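You operate a simulated robot arm through the tools that you are given. There is no shell and no other tool. Be economical: measure what you need, move in short steps, check, and stop when the job is done.

Carry out the task below with a simulated two-armed robot. There is one attempt and no reset: what you move stays moved.

Task
Pick up the cleaning block with one hand, pass it to the other hand and put it on the top of the low bench. Open the case with the blue band, put the blue relay on the short bench top away in the inside of the case with the blue band and shut the case again. Close the carriage of the red spot. The order is free. The carriage of the red spot goes toward x +0.0, y +1.0, z +0.0 (a direction in the base frame), to its stop.

Only the result counts: the job must be done as asked and must still hold three seconds after the hand-in. Knocking over, shifting, dropping, spilling or breaking anything else fails it.

Robot
Two 7-joint arms with two-finger parallel grippers on one trunk, on a base that drives. Base frame: it is fixed to the floor where the robot stands at the start and does not move with it; the origin is under the middle of the robot, x ahead of it, y to its left, z up. Units: cm, rad, N and s.
The left shoulder is at the start at [7, 18.8, 111.5], the right one opposite. With the tool pointing down near the work surface each hand reaches from about 30 to 80 cm from the robot's upright axis, wherever it stands, measured 20 degrees to its own side. Places, roughly: carriage of the red spot [-370, -70, 180]; case with the blue band [50, -580, 130]; inside of the case with the blue band [50, -580, 130]; top of the low bench [-380, -170, 40]. Payload 3.91 kg a hand.
The tool frame of a hand sits at the grasp point between the pads (the TCP): z along the fingers, y along the line on which they close. The tips reach 3 cm beyond it. The gripper opens to 11 cm. The fingers are 2 cm wide and 1 cm thick; the gripper's body (4.8 by 11.2 cm) begins 5.5 cm behind the TCP.
Orientation is that of the tool frame in the base frame, as a unit quaternion [x, y, z, w]. With the fingers straight down and closing along the base's y, the tool's x points along the base's -x, its y along +y and its z along -z.

Tools
- The arms move only by the tool move_arm. It takes "left_plan", "right_plan" or both (then of equal length, played together; a hand with none holds still); each is a list of rows, each a list of 6 numbers: the shift along the base's x, y, z in mm, then the turn, a rotation vector about the base's x, y, z in rad. In form: [[tx, ty, tz, ax, ay, az], ...]. A call has 1 to 10 rows; each row is the pose to reach, as a shift and turn from the pose commanded when the call began. "left_gripper" and "right_gripper" are, for a hand that has rows, the finger opening in mm, from 0 to 110, set as the call begins (left out, the last holds). A row lasts 0.2 s, in which the tool goes at most 5 cm and 0.15 rad; a call with a longer step from one row to the next is refused whole, and so is a gripper value outside its range. A pose out of reach is approached as far as the arm can. The call stops where the force on the tool passes 40 N (or 10 N more than at its start, if that is more) or the arm is blocked; 0.2 s more then pass. Each finger travels about 7.2 cm/s and halts on what it meets, pressing with about 34 N; the grip force reading is that of the motor and also rises with nothing between the fingers. The clock runs only during rows and for 0.2 s after the last one: add rows that repeat a pose to give the fingers time. It gives the time, the measured TCP pose, the force on the tool (base axes), the opening and the grip force at its end, in the units of the frame above (readings bear some noise), with the torque about the TCP (base axes, N m) and any sound that the robot's microphone picked up.
- Cameras (640 x 400 px; columns grow to the right, rows downward): "scene" is now at [12.97, 2.43, 132.75]; the picture's right is [0.26, -0.96, 0.00], its down [-0.67, -0.18, -0.72] and it looks along [0.69, 0.19, -0.70] (base axes); focal length 276 px, centre (320, 200). "left" rides on the left gripper at [7.3, -1.7, -10.3] in its tool frame; the picture's right is [0.23, 0.97, 0.00], its down [-0.76, 0.18, -0.62] and it looks along [-0.61, 0.14, 0.78] (tool axes); focal length 222 px, centre (320, 200). "right" rides on the right gripper at [7.2, 1.7, -10.4] in its tool frame; the picture's right is [-0.23, 0.97, 0.00], its down [-0.76, -0.18, -0.62] and it looks along [-0.61, -0.14, 0.78] (tool axes); focal length 222 px, centre (320, 200). There is no depth. A picture from a camera that has moved, and an enlarged one, comes with that camera's place and axes in the base frame and with its lens.
- camera(camera): a new picture of that camera. It takes no simulated time.
- lift_body(by): slides the trunk up (or, below 0, down) by that many cm; the arms and the scene camera ride with it, the base frame stays. It gives what a move gives, with no picture.
- drive_base(legs): drives the robot by 1 to 6 legs, each [ahead, turn to the left] in cm and rad, along the robot's own axes; the way and the turn of a leg run together, so that a leg with both is an arc; at most 150 cm and 3.142 rad a leg. The arms and the cameras ride along, it lands a little off, and it stops where it bumps. It gives what a move gives.
- turn_head(pan, tilt): turns the head with the scene camera to pan (to the left, within 1.501 rad either way) and tilt (down, from -0.506 to 1.204), counted from straight ahead of the robot. It gives what a move gives.
- zoom(camera, box): a new picture of the part [left, top, right, bottom] of that camera's present view, enlarged. It takes no simulated time.
- finish_job(): hands the job in; it is judged then, once.

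Work in short steps. Places have to be worked out from the pictures, the camera data and where the tool is seen: move nearer, look again, correct. Check each grasp and each placing, and mend what went wrong. You have 165 turns and 122 pictures in all, those below and enlarged ones among them. Open the grippers and draw the arms clear of the work before you hand the job in, unless the task says otherwise.

The tools are called after ">>>" as a command line: name --argument value ..., lists and objects as JSON in quotes. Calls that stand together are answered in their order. move_arm: Moves the arms, as the interface text tells. Its arguments: {"type":"object","properties":{"left_plan":{"type":"array"},"left_gripper":{"type":"number"},"right_plan":{"type":"array"},"right_gripper":{"type":"number"}},"required":[]} The other tools are called the same way: lift_body (by) slides the trunk up or down; drive_base (legs) drives the base; turn_head (pan, tilt) turns the head that bears the scene camera; camera (camera) takes a picture; zoom (camera, box) takes an enlarged picture of a part of a camera's view; finish_job () hands the job in.

At the start:

```text
time: 0.0
left_ee_pos: [49.34, 32.97, 104.51]
left_tcp_rot: [-0.001, 1.0, -0.001, -0.001]
left_force: [-0.5, 1.0, -0.4]
left_moment: [-0.01, -0.02, 0.05]
left_grip_width: 11.02
left_grip_force: 0.1
right_ee_pos: [51.89, -11.81, 99.29]
right_tcp_rot: [0.001, 1.0, 0.0, 0.0]
right_force: [-0.3, -0.3, 0.0]
right_moment: [0.02, 0.03, 0.01]
right_grip_width: 10.99
right_grip_force: 0.0
trunk travel left (down, up): [-62.5, 31.5]
robot x, y, heading: [-0.29, 0.06, -0.003]
head pan, tilt: [0.267, 0.771]
```

scene: 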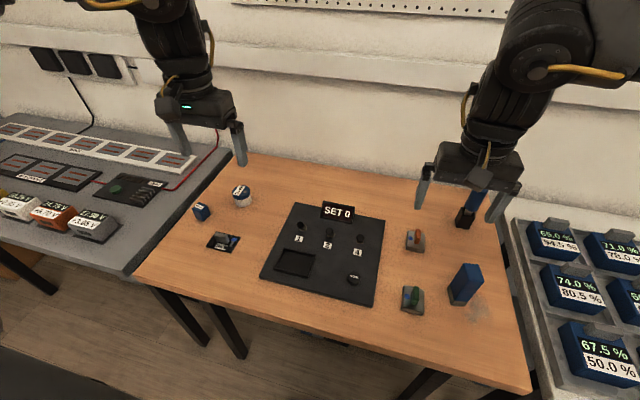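
right: 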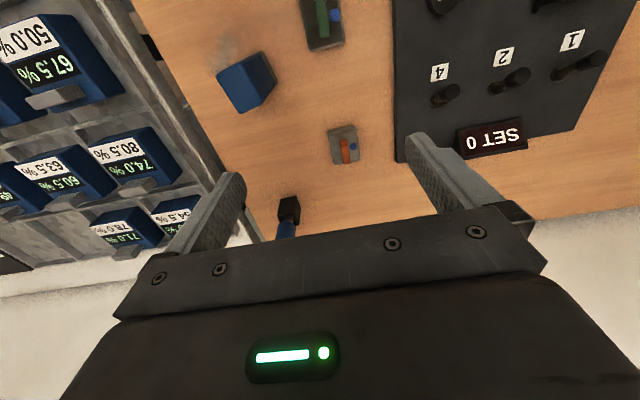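
left: 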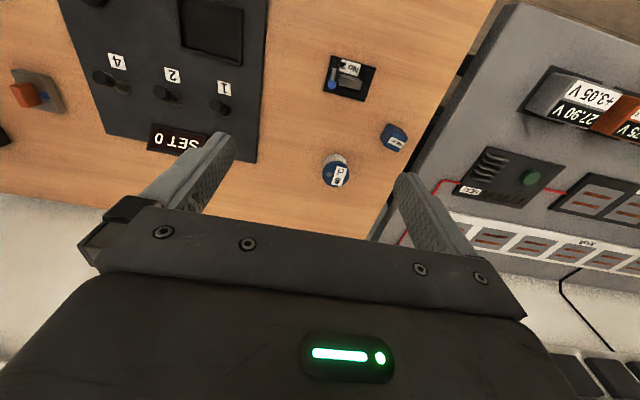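

I'll look closer at the table items to identify the relay and the cleaning block.

>>> zoom --camera "scene" --box '[160, 160, 360, 285]'

>>> zoom --camera "scene" --box '[380, 180, 540, 330]'

```text
3.20 times, centred on (260, 222) of scene
camera zoom: at [12.97, 2.43, 132.75], right [0.26, -0.96, 0.0], down [-0.67, -0.18, -0.72], along [0.69, 0.19, -0.7], focal length 882 px, centre (512, 128)
```

zoom: 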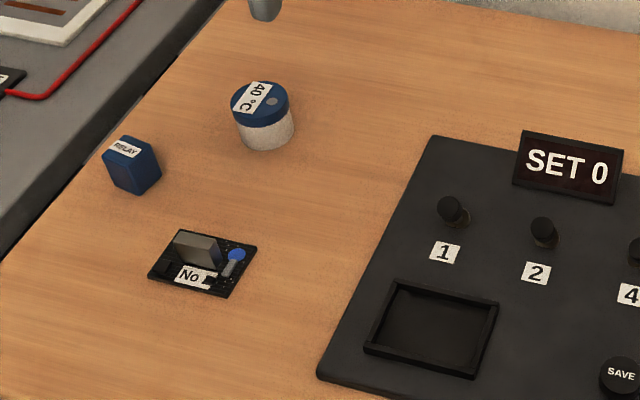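

```text
2.67 times, centred on (460, 255) of scene
camera zoom: at [12.97, 2.43, 132.75], right [0.26, -0.96, 0.0], down [-0.67, -0.18, -0.72], along [0.69, 0.19, -0.7], focal length 735 px, centre (-53, 53)
```

zoom: 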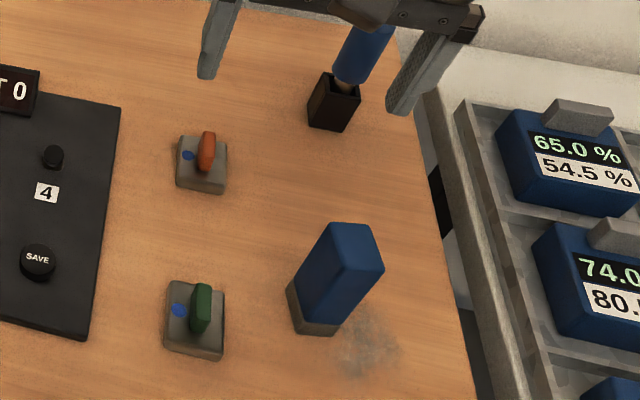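

The cleaning block seems to be the blue upright block near (47.5, -18.5), the relay the small blue box near (54, 46). I look closer with the right hand's camera for the block's orientation.

>>> zoom --camera "right" --box '[190, 20, 310, 140]'

>>> turn_head --pan -0.35 --tilt 0.95

>>> camera --camera "scene"

```text
3.33 times, centred on (250, 80) of right
camera zoom: at [44.65, -10.11, 109.58], right [0.23, 0.97, 0.0], down [0.76, -0.18, 0.62], along [0.61, -0.14, -0.78], focal length 740 px, centre (553, 600)
```

zoom: 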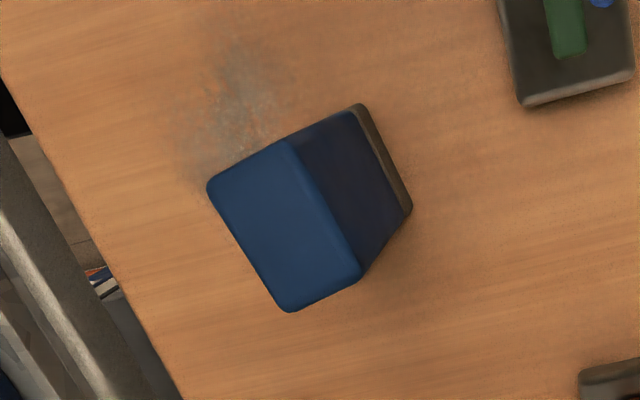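

```text
time: 1.0
left_ee_pos: [49.17, 32.96, 104.51]
left_tcp_rot: [0.002, 1.0, -0.001, 0.0]
left_force: [0.0, -0.3, 0.4]
left_moment: [-0.03, -0.01, 0.01]
left_grip_width: 10.99
left_grip_force: 0.1
right_ee_pos: [51.94, -11.71, 99.36]
right_tcp_rot: [0.001, 1.0, 0.0, 0.0]
right_force: [0.3, 0.2, -0.2]
right_moment: [-0.02, 0.0, 0.0]
right_grip_width: 10.98
right_grip_force: 0.1
trunk travel left (down, up): [-62.5, 31.5]
robot x, y, heading: [-0.07, 0.05, -0.002]
head pan, tilt: [-0.351, 0.949]
```

```text
115 pictures are left
camera scene: at [11.91, -2.23, 131.38], right [-0.34, -0.94, 0.0], down [-0.76, 0.28, -0.58], along [0.55, -0.2, -0.81], focal length 276 px, centre (320, 200)
```

scene: 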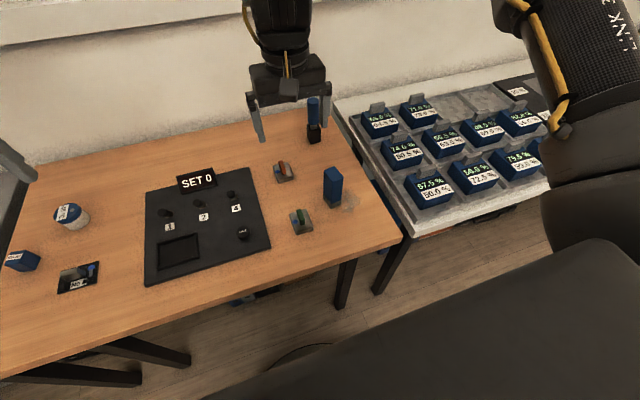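

The block stands at about (48.0, -18.9), 2.75 × 4 × 9.5 cm, turned about 0.17 rad. I bring the right hand above it with a 70 mm opening, then look.

>>> move_arm --right_plan '[[-20, -36, 0, 0, 0, 0.08], [-39, -71, 0, 0, 0, 0.17], [-39, -71, -45, 0, 0, 0.17], [-39, -71, -45, 0, 0, 0.17]]' --right_gripper 75

>>> camera --camera "right"

>>> camera --camera "scene"

```text
time: 2.0
left_ee_pos: [49.24, 32.89, 104.55]
left_tcp_rot: [0.0, 1.0, 0.0, -0.001]
left_force: [0.1, -0.1, 0.2]
left_moment: [0.0, -0.02, 0.04]
left_grip_width: 11.01
left_grip_force: 0.0
right_ee_pos: [47.91, -18.89, 94.87]
right_tcp_rot: [-0.084, 0.997, -0.001, 0.001]
right_force: [-0.2, -0.9, 0.0]
right_moment: [0.0, -0.01, 0.01]
right_grip_width: 7.5
right_grip_force: 0.1
trunk travel left (down, up): [-62.5, 31.5]
robot x, y, heading: [-0.05, -0.15, -0.002]
head pan, tilt: [-0.351, 0.949]
```

```text
114 pictures are left
camera right: at [40.51, -18.42, 105.16], right [0.06, 1.0, 0.0], down [0.78, -0.05, 0.62], along [0.62, -0.04, -0.78], focal length 222 px, centre (320, 200)
```

right: 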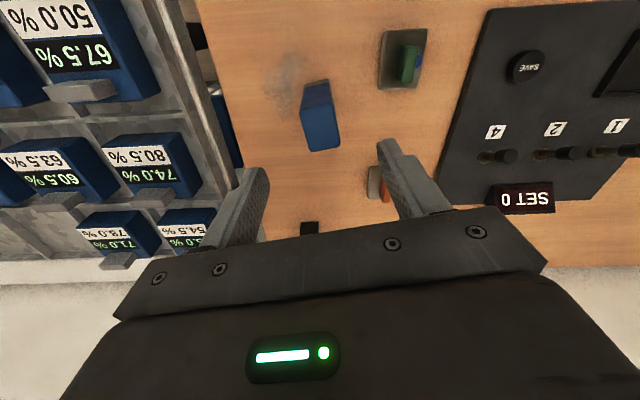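

```text
113 pictures are left
camera scene: at [11.76, -2.28, 131.39], right [-0.34, -0.94, 0.0], down [-0.76, 0.28, -0.58], along [0.55, -0.2, -0.81], focal length 276 px, centre (320, 200)
```

scene: 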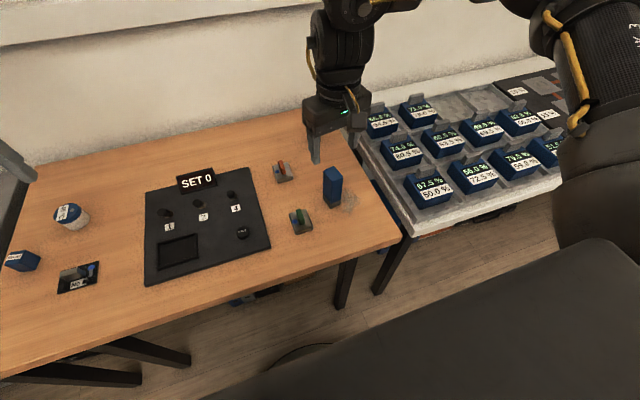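

Alignment looks plausible; I zoom in to verify where the block top is relative to the fingers.

>>> zoom --camera "right" --box '[270, 60, 370, 170]'

```text
3.64 times, centred on (320, 115) of right
camera zoom: at [40.51, -18.42, 105.16], right [0.06, 1.0, 0.0], down [0.78, -0.05, 0.62], along [0.62, -0.04, -0.78], focal length 808 px, centre (320, 509)
```

zoom: 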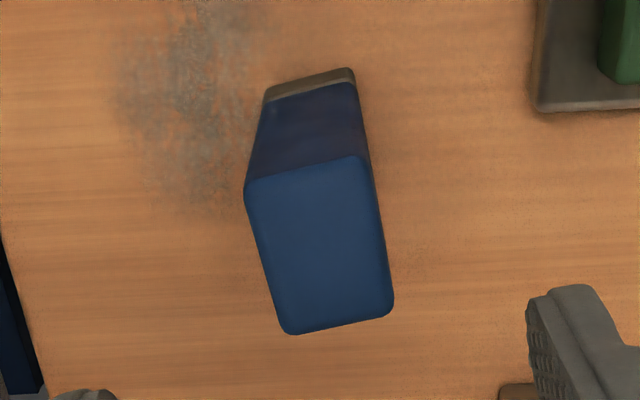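

The block centre computes to (48.0, -18.85), right under the hand. I descend to z = 84 and close.

>>> move_arm --right_plan '[[0, 0, -40, 0, 0, 0], [0, 0, -80, 0, 0, 0], [0, 0, -108, 0, 0, 0], [0, 0, -108, 0, 0, 0]]'

>>> move_arm --right_plan '[[0, 0, 0, 0, 0, 0], [0, 0, 0, 0, 0, 0], [0, 0, 0, 0, 0, 0], [0, 0, 0, 0, 0, 0]]' --right_gripper 15

>>> camera --camera "scene"

```text
time: 3.0
left_ee_pos: [49.23, 32.96, 104.39]
left_tcp_rot: [0.001, 1.0, -0.001, 0.0]
left_force: [-0.5, 1.3, 0.6]
left_moment: [-0.01, 0.02, 0.04]
left_grip_width: 10.98
left_grip_force: 0.0
right_ee_pos: [47.93, -18.55, 84.12]
right_tcp_rot: [-0.085, 0.996, 0.001, 0.0]
right_force: [0.1, 0.5, -0.6]
right_moment: [-0.01, 0.01, 0.0]
right_grip_width: 7.51
right_grip_force: 0.1
trunk travel left (down, up): [-62.5, 31.5]
robot x, y, heading: [-0.21, 0.18, 0.003]
head pan, tilt: [-0.351, 0.949]
```

```text
time: 4.0
left_ee_pos: [49.34, 33.03, 104.58]
left_tcp_rot: [0.001, 1.0, 0.0, -0.001]
left_force: [-0.9, 0.1, 0.4]
left_moment: [-0.04, -0.01, -0.01]
left_grip_width: 10.99
left_grip_force: 0.0
right_ee_pos: [47.97, -18.53, 84.01]
right_tcp_rot: [-0.084, 0.996, 0.0, -0.001]
right_force: [0.1, -0.3, -0.3]
right_moment: [0.02, 0.0, 0.0]
right_grip_width: 2.97
right_grip_force: 33.6
trunk travel left (down, up): [-62.5, 31.5]
robot x, y, heading: [0.05, 0.2, -0.002]
head pan, tilt: [-0.351, 0.949]
```

```text
111 pictures are left
camera scene: at [11.92, -2.25, 131.37], right [-0.34, -0.94, 0.0], down [-0.76, 0.28, -0.58], along [0.55, -0.2, -0.81], focal length 276 px, centre (320, 200)
```

scene: 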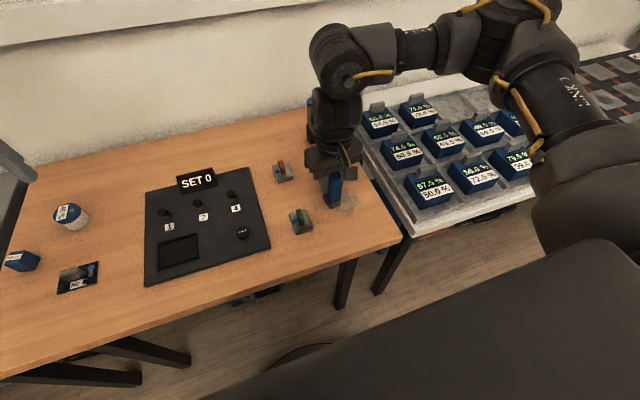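

Grip holds at 2.97 cm. I lift the block with the right hand and carry it towards the middle, while the left hand begins turning to point towards -y for the hand-over.

>>> move_arm --right_plan '[[0, 0, 40, 0, 0, 0], [0, 0, 90, 0, 0, 0], [0, 0, 140, 0, 0, 0], [0, 0, 180, 0, 0, 0], [0, 30, 210, 0, 0, 0], [0, 70, 210, 0, 0, 0], [0, 110, 210, 0, 0, 0], [-10, 135, 210, 0, 0, 0], [-10, 135, 210, 0, 0, 0], [-10, 135, 210, 0, 0, 0]]' --left_plan '[[0, 0, 0, -0.0846, 0.0846, 0.0846], [0, 0, 0, -0.169, 0.169, 0.169], [0, 0, 0, -0.254, 0.254, 0.254], [0, 10, 0, -0.338, 0.338, 0.338], [0, 20, 0, -0.423, 0.423, 0.423], [0, 20, 0, -0.508, 0.508, 0.508], [0, 20, 0, -0.592, 0.592, 0.592], [0, 20, 0, -0.677, 0.677, 0.677], [0, 20, 0, -0.7614, 0.7614, 0.7614], [0, 20, 0, -0.846, 0.846, 0.846]]'

>>> move_arm --left_plan '[[0, 0, 0, -0.0846, 0.0846, 0.0846], [0, 0, 0, -0.169, 0.169, 0.169], [0, 0, 0, -0.254, 0.254, 0.254], [0, 0, 0, -0.338, 0.338, 0.338], [0, 0, 0, -0.363, 0.363, 0.363], [0, 0, 0, -0.363, 0.363, 0.363], [0, 0, 0, -0.363, 0.363, 0.363]]'

>>> turn_head --pan 0.1 --tilt 0.55

>>> camera --camera "scene"

>>> camera --camera "left"

```text
time: 6.2
left_ee_pos: [49.27, 35.18, 104.52]
left_tcp_rot: [-0.386, 0.742, -0.388, -0.387]
left_force: [1.3, -0.7, 0.2]
left_moment: [0.02, -0.04, 0.02]
left_grip_width: 10.98
left_grip_force: 0.0
right_ee_pos: [46.86, -5.17, 104.98]
right_tcp_rot: [-0.085, 0.996, -0.001, -0.001]
right_force: [-0.7, 0.2, -1.2]
right_moment: [0.0, -0.04, 0.01]
right_grip_width: 2.95
right_grip_force: 33.4
trunk travel left (down, up): [-62.5, 31.5]
robot x, y, heading: [-0.06, -0.13, -0.001]
head pan, tilt: [-0.351, 0.949]
```

```text
time: 7.2
left_ee_pos: [49.02, 44.27, 107.88]
left_tcp_rot: [-0.496, 0.56, -0.467, -0.472]
left_force: [52.7, -157.5, 0.3]
left_moment: [15.5, 5.27, -7.49]
left_grip_width: 11.0
left_grip_force: 0.0
left hand out of reach, approached as far as the arm can: row 1, 2, 3, 4
right_ee_pos: [46.84, -5.27, 105.24]
right_tcp_rot: [-0.083, 0.997, 0.0, 0.0]
right_force: [0.6, 0.3, -2.4]
right_moment: [-0.04, -0.01, -0.03]
right_grip_width: 2.98
right_grip_force: 34.3
trunk travel left (down, up): [-62.5, 31.5]
robot x, y, heading: [-0.12, 0.06, -0.003]
head pan, tilt: [-0.351, 0.949]
stopped in row 4 (left hand): the force on the tool passed its limit (the readings are from after the stop); the commanded pose is now the measured one
```

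```text
time: 8.1
left_ee_pos: [49.09, 44.14, 107.88]
left_tcp_rot: [-0.495, 0.561, -0.466, -0.472]
left_force: [60.0, -172.6, 9.3]
left_moment: [18.19, 5.82, -8.41]
left_grip_width: 11.03
left_grip_force: 0.2
right_ee_pos: [46.97, -5.24, 105.09]
right_tcp_rot: [-0.085, 0.996, 0.0, 0.0]
right_force: [-0.5, -0.6, -0.7]
right_moment: [-0.02, 0.0, 0.02]
right_grip_width: 2.96
right_grip_force: 33.8
trunk travel left (down, up): [-62.5, 31.5]
robot x, y, heading: [0.0, -0.51, -0.0]
head pan, tilt: [0.099, 0.55]
```

```text
110 pictures are left
camera scene: at [14.0, 1.16, 134.66], right [0.1, -1.0, 0.0], down [-0.52, -0.05, -0.85], along [0.85, 0.08, -0.52], focal length 276 px, centre (320, 200)
```

scene: 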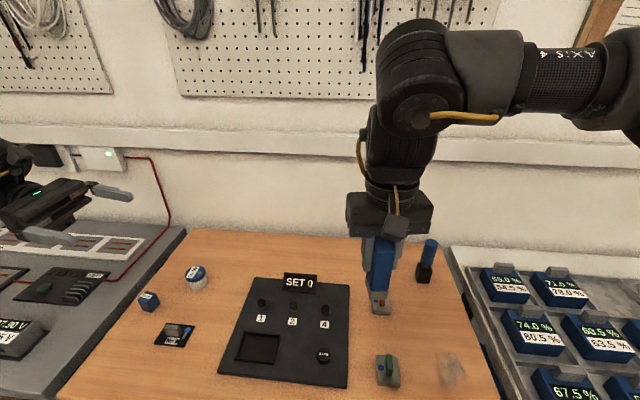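

```text
109 pictures are left
camera left: at [50.94, 53.43, 116.35], right [-0.98, 0.05, 0.17], down [-0.09, 0.72, -0.69], along [-0.15, -0.7, -0.7], focal length 222 px, centre (320, 200)
```

left: 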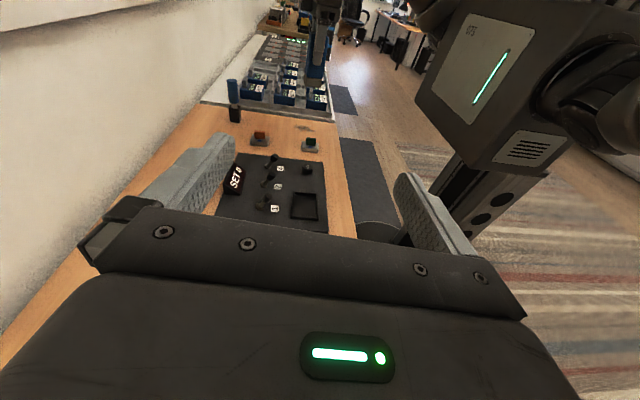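

The left arm pressed on something at the far left. I look there before moving it.

>>> turn_head --pan 0.9 --tilt 0.5

>>> camera --camera "scene"

```text
time: 9.2
left_ee_pos: [49.07, 44.21, 107.83]
left_tcp_rot: [-0.495, 0.56, -0.467, -0.473]
left_force: [59.6, -173.3, 9.1]
left_moment: [18.22, 5.75, -8.29]
left_grip_width: 10.97
left_grip_force: 0.0
right_ee_pos: [46.95, -5.28, 105.11]
right_tcp_rot: [-0.085, 0.996, 0.0, 0.0]
right_force: [-0.6, 0.4, -1.6]
right_moment: [-0.03, -0.01, -0.05]
right_grip_width: 2.98
right_grip_force: 33.9
trunk travel left (down, up): [-62.5, 31.5]
robot x, y, heading: [0.15, 0.2, -0.001]
head pan, tilt: [0.901, 0.499]
```

```text
108 pictures are left
camera scene: at [10.76, 7.41, 135.12], right [0.78, -0.62, 0.0], down [-0.3, -0.38, -0.88], along [0.55, 0.69, -0.48], focal length 276 px, centre (320, 200)
```

scene: 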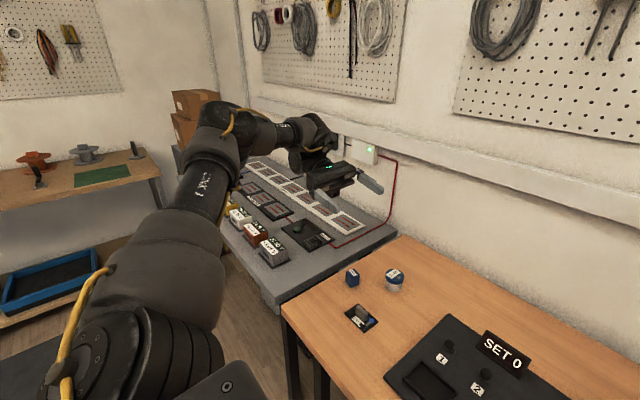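

It's the hand folded against its own forearm — nothing external touched. I move the left hand towards -y, where that orientation is natural.

>>> move_arm --left_plan '[[0, -40, 0, 0, 0, 0], [-10, -80, 0, 0, 0, 0], [-20, -120, 0, 0, 0, 0], [-20, -160, 0, 0, 0, 0], [-20, -200, 0, 0, 0, 0], [-20, -220, 0, 0, 0, 0], [-20, -220, 0, 0, 0, 0]]'

>>> turn_head --pan 0.3 --tilt 0.5

>>> camera --camera "scene"

```text
time: 10.2
left_ee_pos: [50.21, 42.38, 108.52]
left_tcp_rot: [-0.511, 0.571, -0.446, -0.463]
left_force: [-0.6, 0.3, -0.9]
left_moment: [-0.03, -0.01, 0.0]
left_grip_width: 10.97
left_grip_force: 0.0
left hand out of reach, approached as far as the arm can: row 1, 2, 3, 4, 5
right_ee_pos: [47.04, -5.56, 104.99]
right_tcp_rot: [-0.084, 0.997, 0.001, -0.002]
right_force: [0.0, -0.7, -1.2]
right_moment: [0.04, 0.03, 0.0]
right_grip_width: 2.96
right_grip_force: 33.8
trunk travel left (down, up): [-62.5, 31.5]
robot x, y, heading: [-0.29, -0.06, 0.004]
head pan, tilt: [0.901, 0.499]
stopped in row 5 (left hand): the force on the tool passed its limit (the readings are from after the stop); the commanded pose is now the measured one
```

```text
time: 11.2
left_ee_pos: [49.99, 42.49, 108.38]
left_tcp_rot: [-0.511, 0.572, -0.444, -0.463]
left_force: [28.9, -110.2, 2.3]
left_moment: [11.85, 3.09, -4.48]
left_grip_width: 11.0
left_grip_force: 0.0
right_ee_pos: [46.89, -5.34, 105.08]
right_tcp_rot: [-0.084, 0.996, 0.0, -0.001]
right_force: [0.8, -0.1, -1.4]
right_moment: [0.04, 0.0, 0.04]
right_grip_width: 2.97
right_grip_force: 33.9
trunk travel left (down, up): [-62.5, 31.5]
robot x, y, heading: [0.06, 0.06, 0.002]
head pan, tilt: [0.3, 0.499]
```

```text
107 pictures are left
camera scene: at [13.82, 2.94, 135.12], right [0.3, -0.95, 0.0], down [-0.46, -0.14, -0.88], along [0.84, 0.26, -0.48], focal length 276 px, centre (320, 200)
```

scene: 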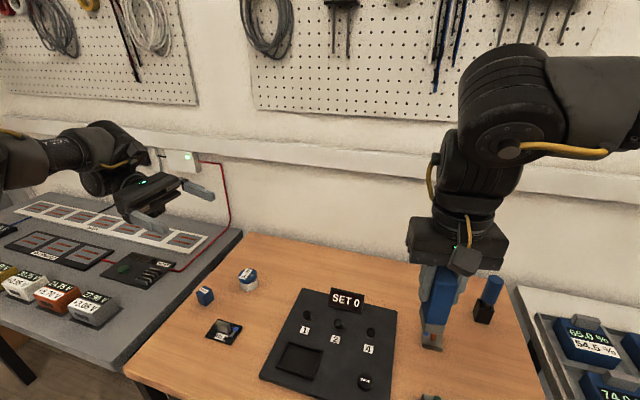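

I undo the turn to get the left arm back to its comfortable configuration.

>>> move_arm --left_plan '[[0, 0, 0, 0.0846, -0.0846, -0.0846], [0, -10, 0, 0.169, -0.169, -0.169], [0, -20, 0, 0.254, -0.254, -0.254], [0, -30, 0, 0.338, -0.338, -0.338], [0, -50, 0, 0.423, -0.423, -0.423], [0, -70, 0, 0.508, -0.508, -0.508], [0, -90, 0, 0.592, -0.592, -0.592], [0, -110, 0, 0.677, -0.677, -0.677], [0, -120, 0, 0.7614, -0.7614, -0.7614], [0, -120, 0, 0.846, -0.846, -0.846]]'

>>> camera --camera "scene"

```text
time: 13.4
left_ee_pos: [49.94, 30.44, 108.5]
left_tcp_rot: [-0.164, 0.973, -0.128, -0.1]
left_force: [0.2, 0.6, 0.2]
left_moment: [0.02, -0.01, -0.03]
left_grip_width: 11.01
left_grip_force: 0.1
left hand out of reach, approached as far as the arm can: row 4
right_ee_pos: [46.95, -5.36, 104.95]
right_tcp_rot: [-0.084, 0.996, 0.0, -0.001]
right_force: [0.4, -0.2, -1.4]
right_moment: [-0.03, -0.04, 0.0]
right_grip_width: 2.99
right_grip_force: 33.9
trunk travel left (down, up): [-62.5, 31.5]
robot x, y, heading: [0.0, -0.27, -0.0]
head pan, tilt: [0.3, 0.499]
```

```text
106 pictures are left
camera scene: at [13.74, 2.92, 135.13], right [0.3, -0.95, 0.0], down [-0.46, -0.14, -0.88], along [0.84, 0.26, -0.48], focal length 276 px, centre (320, 200)
```

scene: 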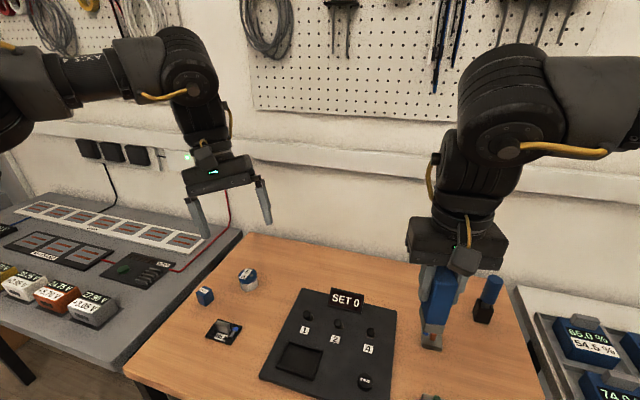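

I'll instead do the hand-over with both hands tilted 45° towards each other: left pointing down-right and rolled 90°, right pointing down-left with the block.

>>> move_arm --left_plan '[[0, -6, 3, -0.038, 0.056, 0.124], [0, -12, 6, -0.076, 0.113, 0.248], [0, -20, 9, -0.113, 0.169, 0.372], [-5, -26, 12, -0.151, 0.226, 0.496], [-10, -32, 15, -0.189, 0.282, 0.62], [-15, -38, 18, -0.227, 0.339, 0.744], [-20, -44, 21, -0.264, 0.395, 0.868], [-25, -50, 24, -0.302, 0.452, 0.992], [-30, -50, 27, -0.34, 0.508, 1.116], [-30, -50, 27, -0.34, 0.508, 1.116]]' --right_plan '[[0, -10, 5, 0, 0, 0], [0, -20, 10, 0.13, 0, 0], [0, -30, 15, 0.26, 0, 0], [0, -40, 20, 0.39, 0, 0], [0, -40, 20, 0.52, 0, 0], [0, -40, 20, 0.65, 0, 0], [0, -40, 20, 0.785, 0, 0], [0, -40, 20, 0.785, 0, 0], [0, -40, 20, 0.785, 0, 0], [0, -40, 20, 0.785, 0, 0]]'

>>> camera --camera "scene"

>>> camera --camera "left"

```text
time: 15.6
left_ee_pos: [59.94, 41.5, 105.56]
left_tcp_rot: [-0.621, 0.688, -0.281, -0.252]
left_force: [0.0, -0.5, -0.1]
left_moment: [0.05, -0.01, 0.01]
left_grip_width: 10.97
left_grip_force: 0.1
left hand out of reach, approached as far as the arm can: row 3, 4, 5, 6, 7, 8, 9, 10
right_ee_pos: [46.81, -9.66, 107.13]
right_tcp_rot: [-0.078, 0.92, 0.383, 0.032]
right_force: [-1.3, -0.8, -1.1]
right_moment: [0.04, -0.04, -0.03]
right_grip_width: 2.96
right_grip_force: 33.8
trunk travel left (down, up): [-62.5, 31.5]
robot x, y, heading: [0.19, -0.19, 0.002]
head pan, tilt: [0.3, 0.499]
```

```text
105 pictures are left
camera scene: at [13.67, 2.67, 135.15], right [0.3, -0.96, 0.0], down [-0.46, -0.14, -0.88], along [0.84, 0.26, -0.48], focal length 276 px, centre (320, 200)
```

scene: 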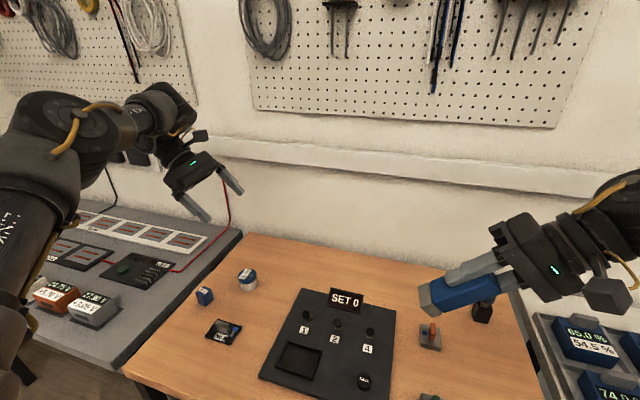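

```text
104 pictures are left
camera left: at [60.87, 43.29, 118.14], right [-0.99, -0.09, 0.09], down [-0.1, 0.99, -0.09], along [-0.08, -0.1, -0.99], focal length 222 px, centre (320, 200)
```

left: 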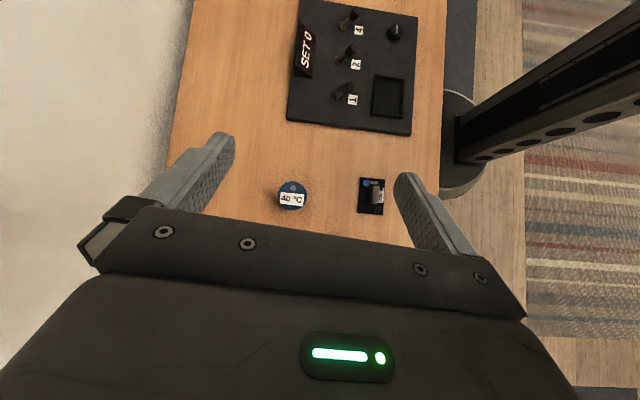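

The roll in that direction doesn't suit the left arm. I revert the left hand to straight down; then the right hand will bring the block horizontal and the left will take it from above.

>>> move_arm --left_plan '[[0, 0, 0, 0.0572, -0.0513, -0.1265], [0, 0, 0, 0.1144, -0.1026, -0.253], [0, 0, 0, 0.1716, -0.1539, -0.3795], [0, 0, 0, 0.2288, -0.2052, -0.506], [0, 0, 0, 0.286, -0.2565, -0.6325], [0, 0, 0, 0.3432, -0.3078, -0.759], [0, 0, 0, 0.4, -0.3591, -0.8855], [0, 0, 0, 0.4576, -0.4104, -1.012], [0, 0, 0, 0.5148, -0.4617, -1.1385], [0, 0, 0, 0.572, -0.513, -1.265]]' --right_plan '[[0, 0, 0, 0.1, 0, 0], [0, 0, 0, 0.2, 0, 0], [0, -10, 0, 0.3, 0, 0], [0, -20, 0, 0.4, 0, 0], [0, -30, 0, 0.5, 0, 0], [0, -30, 0, 0.6, 0, 0], [0, -30, 0, 0.7, 0, 0], [0, -30, 0, 0.785, 0, 0], [0, -30, 0, 0.785, 0, 0], [0, -30, 0, 0.785, 0, 0]]'

>>> camera --camera "scene"

```text
time: 17.8
left_ee_pos: [59.61, 41.49, 105.77]
left_tcp_rot: [-0.061, 0.997, -0.027, -0.024]
left_force: [-0.2, 0.4, -0.2]
left_moment: [0.0, 0.0, -0.02]
left_grip_width: 10.99
left_grip_force: 0.0
left hand out of reach, approached as far as the arm can: row 1, 2, 3, 4, 5, 6, 7, 8
right_ee_pos: [46.98, -12.36, 107.21]
right_tcp_rot: [-0.061, 0.704, 0.705, 0.059]
right_force: [-0.6, -0.3, -1.6]
right_moment: [-0.01, -0.01, -0.01]
right_grip_width: 2.98
right_grip_force: 33.9
trunk travel left (down, up): [-62.5, 31.5]
robot x, y, heading: [0.17, 0.11, -0.0]
head pan, tilt: [0.3, 0.499]
```

```text
103 pictures are left
camera scene: at [13.7, 2.96, 135.13], right [0.3, -0.95, 0.0], down [-0.46, -0.14, -0.88], along [0.84, 0.26, -0.48], focal length 276 px, centre (320, 200)
```

scene: 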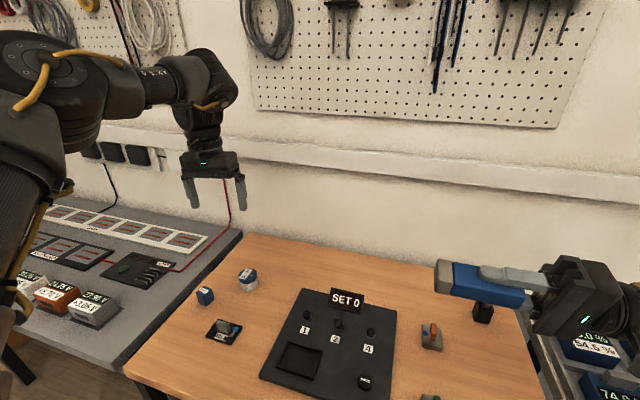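

The block is now horizontal in the right hand. I roll the left hand -90° about the vertical while moving it toward the middle, and move the right hand to y≈0.

>>> move_arm --left_plan '[[-10, -15, 10, 0, -0.007, -0.141], [-20, -30, 20, 0, -0.014, -0.282], [-30, -45, 30, 0, -0.02, -0.423], [-40, -60, 40, 0, -0.027, -0.564], [-50, -75, 50, 0, -0.034, -0.705], [-60, -90, 60, 0, -0.04, -0.846], [-70, -105, 70, 0.005, -0.048, -0.987], [-80, -120, 80, 0.005, -0.055, -1.128], [-90, -135, 90, 0.005, -0.062, -1.269], [-96, -150, 90, 0.005, -0.068, -1.41]]' --right_plan '[[0, 15, 0, 0, 0.08, 0], [0, 30, 0, 0, 0.17, 0], [0, 50, 0, 0, 0.17, 0], [0, 70, 0, 0, 0.17, 0], [0, 90, 0, 0, 0.17, 0], [0, 110, 0, 0, 0.17, 0], [10, 124, 0, 0, 0.17, 0], [10, 124, 0, 0, 0.17, 0], [10, 124, 0, 0, 0.17, 0], [10, 124, 0, 0, 0.17, 0]]'

>>> move_arm --left_plan '[[0, 0, 0, 0, -0.007, -0.141], [0, 0, 0, 0, -0.014, -0.282], [0, 0, 0, 0, -0.014, -0.282]]'

>>> camera --camera "scene"

>>> camera --camera "left"

```text
time: 20.0
left_ee_pos: [50.14, 26.52, 114.81]
left_tcp_rot: [0.6, 0.8, -0.004, -0.006]
left_force: [-0.1, 0.1, -1.0]
left_moment: [-0.01, 0.01, 0.04]
left_grip_width: 10.98
left_grip_force: 0.0
right_ee_pos: [48.06, 0.09, 107.1]
right_tcp_rot: [-0.001, 0.707, 0.707, -0.001]
right_force: [0.1, -0.2, -1.6]
right_moment: [-0.05, -0.03, 0.0]
right_grip_width: 2.97
right_grip_force: 34.4
trunk travel left (down, up): [-62.5, 31.5]
robot x, y, heading: [0.07, -0.08, 0.001]
head pan, tilt: [0.3, 0.499]
```

```text
time: 20.8
left_ee_pos: [50.09, 26.54, 114.55]
left_tcp_rot: [0.707, 0.707, 0.001, -0.002]
left_force: [-0.2, -0.2, 0.6]
left_moment: [-0.01, 0.0, -0.03]
left_grip_width: 11.01
left_grip_force: 0.2
right_ee_pos: [47.97, -0.07, 106.98]
right_tcp_rot: [0.0, 0.707, 0.708, -0.002]
right_force: [0.4, -0.5, -1.8]
right_moment: [-0.03, 0.02, -0.02]
right_grip_width: 2.95
right_grip_force: 34.2
trunk travel left (down, up): [-62.5, 31.5]
robot x, y, heading: [-0.13, 0.26, 0.001]
head pan, tilt: [0.3, 0.499]
```

```text
102 pictures are left
camera scene: at [13.81, 2.96, 135.12], right [0.3, -0.95, 0.0], down [-0.46, -0.14, -0.88], along [0.84, 0.26, -0.48], focal length 276 px, centre (320, 200)
```

scene: 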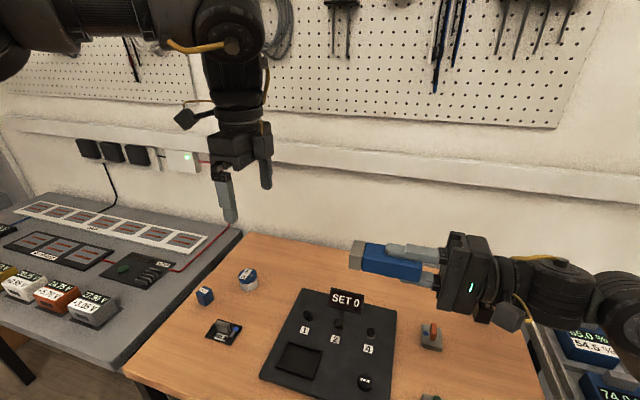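

```text
101 pictures are left
camera left: at [48.51, 33.74, 124.97], right [0.97, 0.23, 0.0], down [0.18, -0.76, 0.62], along [0.14, -0.6, -0.78], focal length 222 px, centre (320, 200)
```

left: 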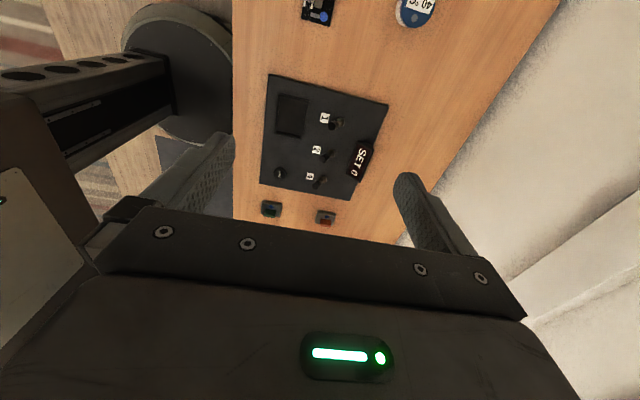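

Both hands are in the wanted poses. I bring the left hand over the block's free end and check before descending.

>>> move_arm --left_plan '[[-5, -45, 20, 0, 0, 0], [-10, -90, 20, 0, 0, 0], [-15, -135, 20, 0, 0, 0], [-20, -180, 20, 0, 0, 0], [-20, -209, 10, 0, 0, 0], [-20, -209, 0, 0, 0, 0], [-20, -209, 0, 0, 0, 0]]'

>>> camera --camera "left"

>>> camera --camera "scene"

```text
time: 22.4
left_ee_pos: [48.15, 5.3, 114.81]
left_tcp_rot: [0.706, 0.708, 0.001, -0.002]
left_force: [0.1, -0.2, -0.2]
left_moment: [0.02, 0.02, 0.02]
left_grip_width: 11.0
left_grip_force: 0.1
right_ee_pos: [47.97, 0.1, 107.15]
right_tcp_rot: [0.0, 0.707, 0.707, -0.001]
right_force: [-0.3, -0.3, -1.9]
right_moment: [0.0, -0.04, 0.0]
right_grip_width: 2.97
right_grip_force: 34.2
trunk travel left (down, up): [-62.5, 31.5]
robot x, y, heading: [-0.06, 0.38, -0.001]
head pan, tilt: [0.3, 0.499]
```

```text
100 pictures are left
camera left: at [46.45, 12.51, 125.09], right [0.97, 0.23, 0.0], down [0.18, -0.76, 0.62], along [0.14, -0.6, -0.78], focal length 222 px, centre (320, 200)
```

left: 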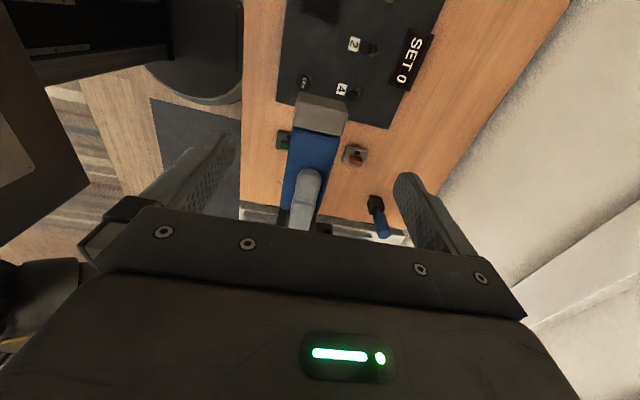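

```text
99 pictures are left
camera scene: at [13.78, 2.88, 135.13], right [0.3, -0.95, 0.0], down [-0.46, -0.14, -0.88], along [0.84, 0.26, -0.48], focal length 276 px, centre (320, 200)
```

scene: 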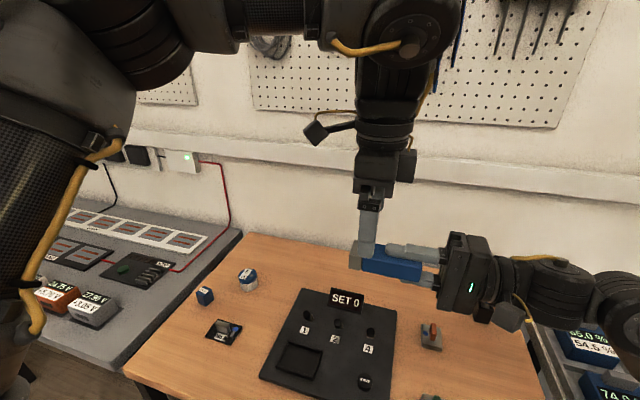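

Well aligned. I descend the left hand 58 mm so its tips are just at the block's lower face, then close.

>>> move_arm --left_plan '[[0, 2, -30, 0, 0, 0], [0, 2, -57, 0, 0, 0], [0, 2, -57, 0, 0, 0]]'

>>> move_arm --left_plan '[[0, 0, 0, 0, 0, 0], [0, 0, 0, 0, 0, 0], [0, 0, 0, 0, 0, 0], [0, 0, 0, 0, 0, 0], [0, 0, 0, 0, 0, 0]]' --left_gripper 25

>>> camera --camera "left"

```text
time: 23.2
left_ee_pos: [48.1, 5.73, 109.17]
left_tcp_rot: [0.706, 0.708, 0.001, 0.0]
left_force: [0.0, 0.3, 0.5]
left_moment: [-0.07, -0.01, 0.0]
left_grip_width: 10.98
left_grip_force: 0.1
right_ee_pos: [47.94, 0.14, 107.04]
right_tcp_rot: [0.0, 0.707, 0.707, -0.001]
right_force: [-0.2, 0.0, -1.9]
right_moment: [-0.02, -0.01, 0.01]
right_grip_width: 2.99
right_grip_force: 33.6
trunk travel left (down, up): [-62.5, 31.5]
robot x, y, heading: [0.15, 0.04, -0.0]
head pan, tilt: [0.3, 0.499]
```

```text
time: 24.4
left_ee_pos: [48.08, 5.62, 109.12]
left_tcp_rot: [0.709, 0.706, 0.0, -0.003]
left_force: [-31.0, -2.5, 2.2]
left_moment: [-0.23, 0.59, -0.61]
left_grip_width: 3.95
left_grip_force: 34.0
right_ee_pos: [48.22, 0.04, 107.05]
right_tcp_rot: [0.003, 0.708, 0.707, 0.0]
right_force: [30.9, 1.4, -3.3]
right_moment: [0.05, 0.0, -1.07]
right_grip_width: 2.98
right_grip_force: 33.8
trunk travel left (down, up): [-62.5, 31.5]
robot x, y, heading: [-0.13, -0.05, 0.0]
head pan, tilt: [0.3, 0.499]
```

```text
98 pictures are left
camera left: at [46.43, 12.82, 119.42], right [0.97, 0.23, 0.0], down [0.18, -0.76, 0.62], along [0.14, -0.6, -0.78], focal length 222 px, centre (320, 200)
```

left: 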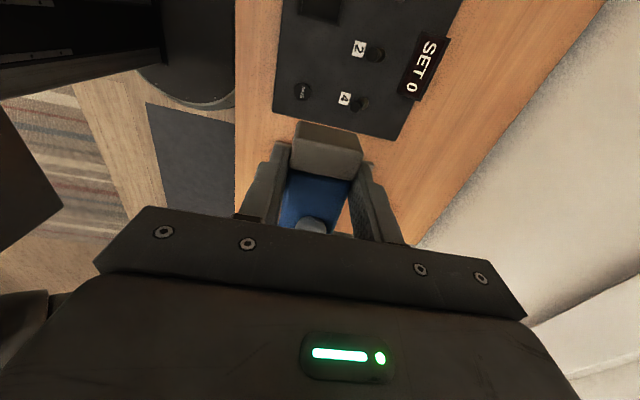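

The left hand grips at 3.95 cm. I open the right hand and withdraw it along -y.

>>> move_arm --right_plan '[[0, 0, 0, 0, 0, 0], [0, 0, 0, 0, 0, 0], [0, 0, 0, 0, 0, 0], [0, -40, 0, 0, 0, 0], [0, -80, 0, 0, 0, 0], [0, -120, 0, 0, 0, 0], [0, -150, 0, 0, 0, 0]]' --right_gripper 65

>>> camera --camera "scene"

```text
time: 26.0
left_ee_pos: [48.19, 5.58, 109.17]
left_tcp_rot: [0.707, 0.707, 0.001, -0.001]
left_force: [0.8, 0.2, 0.1]
left_moment: [0.04, 0.02, 0.0]
left_grip_width: 3.93
left_grip_force: 34.0
right_ee_pos: [47.92, -15.18, 107.25]
right_tcp_rot: [0.0, 0.707, 0.707, -0.001]
right_force: [0.3, 0.0, 0.2]
right_moment: [0.03, 0.01, -0.02]
right_grip_width: 6.48
right_grip_force: 0.3
trunk travel left (down, up): [-62.5, 31.5]
robot x, y, heading: [0.39, 0.37, 0.003]
head pan, tilt: [0.3, 0.499]
```

```text
97 pictures are left
camera scene: at [13.78, 2.83, 135.13], right [0.3, -0.95, 0.0], down [-0.46, -0.14, -0.88], along [0.84, 0.26, -0.48], focal length 276 px, centre (320, 200)
```

scene: 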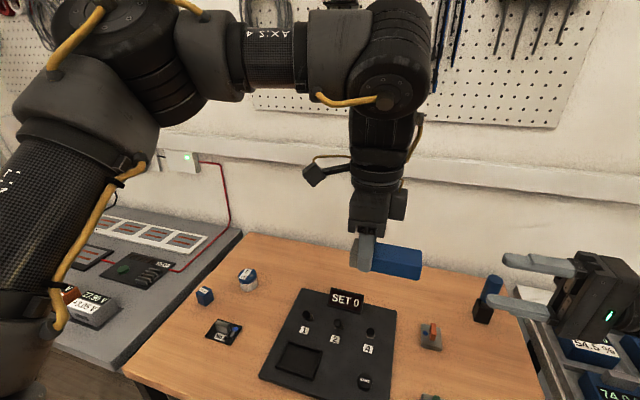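

The hand-over worked. Next the right hand will fetch the relay so I only travel once: first turn the right hand down again.

>>> move_arm --right_plan '[[0, -10, 10, -0.15, 0, 0], [0, -20, 20, -0.3, 0, 0], [0, -30, 20, -0.45, 0, 0], [0, -30, 20, -0.6, 0, 0], [0, -30, 20, -0.75, 0, 0], [0, -30, 20, -0.9, 0, 0], [0, -30, 20, -1.05, 0, 0], [0, -30, 20, -1.2, 0, 0], [0, -30, 20, -1.35, 0, 0], [0, -30, 20, -1.5, 0, 0]]'

>>> drive_base --legs '[[0, 0.9]]'

>>> turn_head --pan -0.1 --tilt 0.75

>>> camera --camera "scene"

```text
time: 28.2
left_ee_pos: [48.22, 5.73, 109.09]
left_tcp_rot: [0.706, 0.708, 0.0, 0.001]
left_force: [-0.2, 0.4, 1.0]
left_moment: [0.0, 0.01, 0.02]
left_grip_width: 3.97
left_grip_force: 33.9
right_ee_pos: [47.99, -17.76, 109.16]
right_tcp_rot: [0.003, 0.999, 0.033, -0.001]
right_force: [-0.2, 0.1, -0.5]
right_moment: [-0.01, -0.04, 0.02]
right_grip_width: 6.51
right_grip_force: 0.1
trunk travel left (down, up): [-62.5, 31.5]
robot x, y, heading: [0.1, -0.17, 0.003]
head pan, tilt: [0.3, 0.499]
```

```text
time: 31.0
left_ee_pos: [25.17, 41.47, 109.18]
left_tcp_rot: [0.324, 0.946, 0.001, -0.002]
left_force: [0.2, 0.5, 0.1]
left_moment: [0.01, 0.03, 0.01]
left_grip_width: 3.94
left_grip_force: 34.2
right_ee_pos: [43.74, 26.8, 109.08]
right_tcp_rot: [-0.437, 0.899, 0.031, -0.017]
right_force: [-0.3, 0.4, -0.3]
right_moment: [-0.01, 0.01, 0.0]
right_grip_width: 6.5
right_grip_force: 0.2
trunk travel left (down, up): [-62.5, 31.5]
robot x, y, heading: [0.04, 0.02, 0.908]
head pan, tilt: [0.3, 0.499]
```

```text
time: 31.8
left_ee_pos: [25.13, 41.4, 109.16]
left_tcp_rot: [0.324, 0.946, 0.001, -0.002]
left_force: [-0.1, -0.5, 0.6]
left_moment: [0.01, 0.07, -0.02]
left_grip_width: 3.98
left_grip_force: 34.1
right_ee_pos: [43.77, 26.81, 109.1]
right_tcp_rot: [-0.438, 0.898, 0.031, -0.016]
right_force: [-0.4, 0.1, -0.4]
right_moment: [0.01, 0.02, 0.02]
right_grip_width: 6.49
right_grip_force: 0.0
trunk travel left (down, up): [-62.5, 31.5]
robot x, y, heading: [0.27, 0.5, 0.911]
head pan, tilt: [-0.099, 0.75]
```

```text
96 pictures are left
camera scene: at [8.91, 10.21, 132.93], right [0.72, -0.69, 0.0], down [-0.47, -0.49, -0.73], along [0.5, 0.53, -0.68], focal length 276 px, centre (320, 200)
```

scene: 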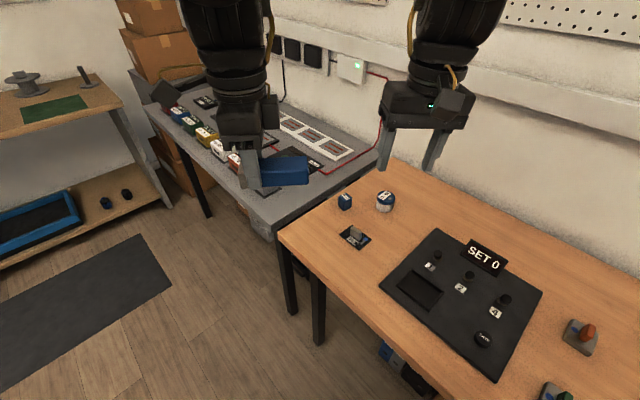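

I check the small blue items on the shelf at left versus the labelled RELAY on this bench.

>>> zoom --camera "scene" --box '[0, 60, 220, 260]'

>>> zoom --camera "scene" --box '[310, 170, 430, 260]'

```text
2.00 times, centred on (110, 160) of scene
camera zoom: at [8.91, 10.21, 132.93], right [0.72, -0.69, 0.0], down [-0.47, -0.49, -0.73], along [0.5, 0.53, -0.68], focal length 551 px, centre (740, 280)
```

zoom: 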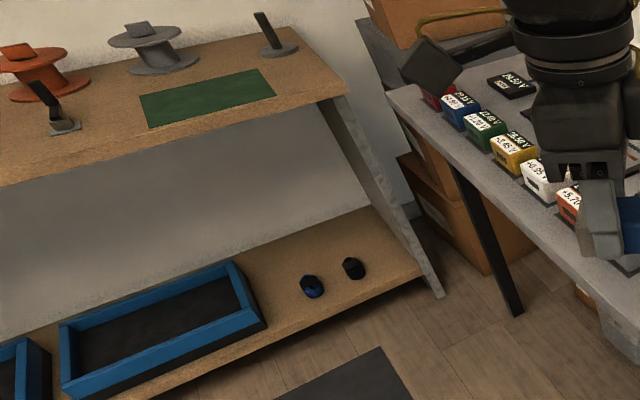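

```text
4.44 times, centred on (370, 215) of scene
camera zoom: at [8.91, 10.21, 132.93], right [0.72, -0.69, 0.0], down [-0.47, -0.49, -0.73], along [0.5, 0.53, -0.68], focal length 1225 px, centre (98, 133)
```

zoom: 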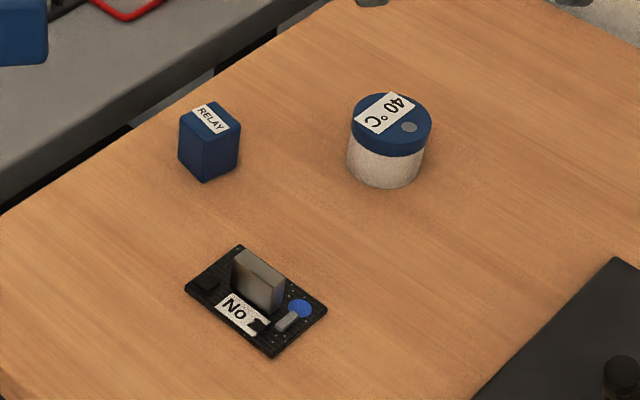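

The labelled blue RELAY stands at about (54.2, 47.5), 3 cm cube. I bring the right hand above it, aligned to its sides.

>>> move_arm --right_plan '[[20, 40, 0, -0.005, -0.013, 0.1], [40, 80, 0, -0.01, -0.026, 0.2], [60, 120, -20, -0.016, -0.04, 0.3], [80, 160, -40, -0.022, -0.052, 0.4], [100, 200, -60, -0.027, -0.065, 0.506], [103, 207, -100, -0.027, -0.065, 0.506], [103, 207, -140, -0.027, -0.065, 0.506], [103, 207, -140, -0.027, -0.065, 0.506]]'

>>> camera --camera "right"

>>> camera --camera "scene"

```text
time: 33.6
left_ee_pos: [25.12, 41.32, 109.21]
left_tcp_rot: [0.324, 0.946, 0.002, -0.001]
left_force: [0.1, 0.1, 0.2]
left_moment: [0.1, 0.02, -0.01]
left_grip_width: 3.97
left_grip_force: 34.2
right_ee_pos: [52.49, 46.71, 95.13]
right_tcp_rot: [-0.649, 0.761, 0.001, 0.0]
right_force: [-0.7, -0.1, -1.4]
right_moment: [0.02, 0.02, 0.0]
right_grip_width: 6.51
right_grip_force: 0.1
right hand out of reach, approached as far as the arm can: row 5, 6, 7, 8
trunk travel left (down, up): [-62.5, 31.5]
robot x, y, heading: [0.05, 0.1, 0.911]
head pan, tilt: [-0.099, 0.75]
```

```text
93 pictures are left
camera right: at [49.67, 39.8, 105.39], right [-0.93, 0.38, 0.0], down [0.3, 0.72, 0.62], along [0.23, 0.58, -0.78], focal length 222 px, centre (320, 200)
```

right: 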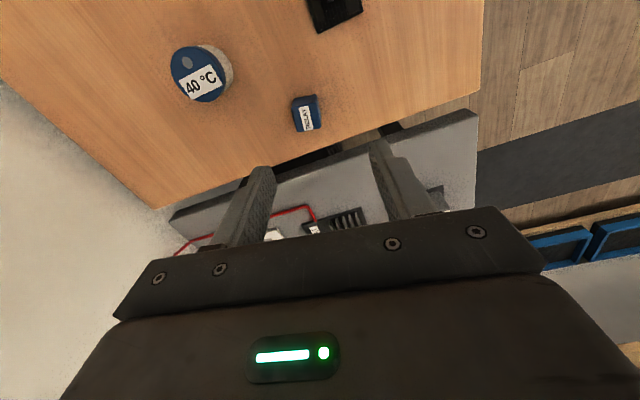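

```text
92 pictures are left
camera scene: at [8.83, 10.05, 132.95], right [0.72, -0.69, 0.0], down [-0.47, -0.49, -0.73], along [0.5, 0.53, -0.68], focal length 276 px, centre (320, 200)
```

scene: 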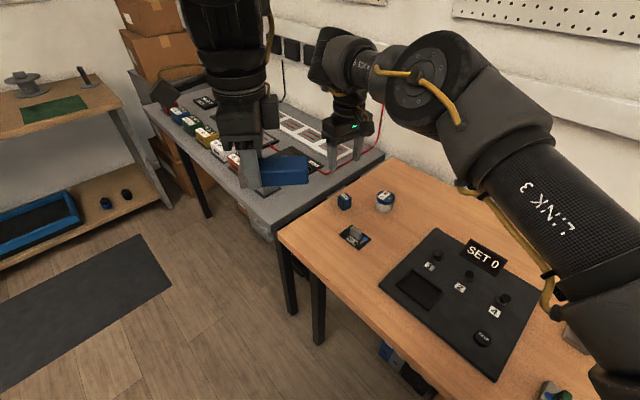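

The right arm is at its reach limit, so I drive 9 cm ahead and correct.

>>> drive_base --legs '[[9, 0]]'

>>> camera --camera "right"

```text
time: 34.7
left_ee_pos: [30.19, 47.8, 109.59]
left_tcp_rot: [0.326, 0.945, 0.004, -0.001]
left_force: [-1.2, -0.1, -0.9]
left_moment: [0.05, 0.04, -0.03]
left_grip_width: 3.94
left_grip_force: 33.7
right_ee_pos: [57.57, 53.26, 95.76]
right_tcp_rot: [-0.648, 0.762, 0.003, 0.004]
right_force: [-0.6, -0.2, 0.2]
right_moment: [0.03, -0.03, 0.01]
right_grip_width: 6.48
right_grip_force: 0.1
trunk travel left (down, up): [-62.5, 31.5]
robot x, y, heading: [5.36, 7.18, 0.909]
head pan, tilt: [-0.099, 0.75]
```

```text
91 pictures are left
camera right: at [54.77, 46.32, 105.92], right [-0.93, 0.38, 0.0], down [0.29, 0.72, 0.63], along [0.24, 0.58, -0.78], focal length 222 px, centre (320, 200)
```

right: 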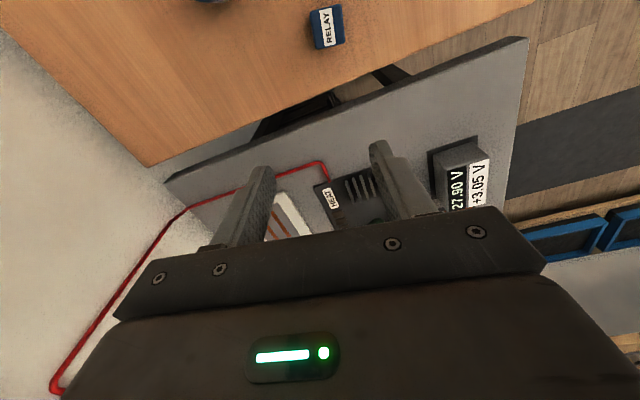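

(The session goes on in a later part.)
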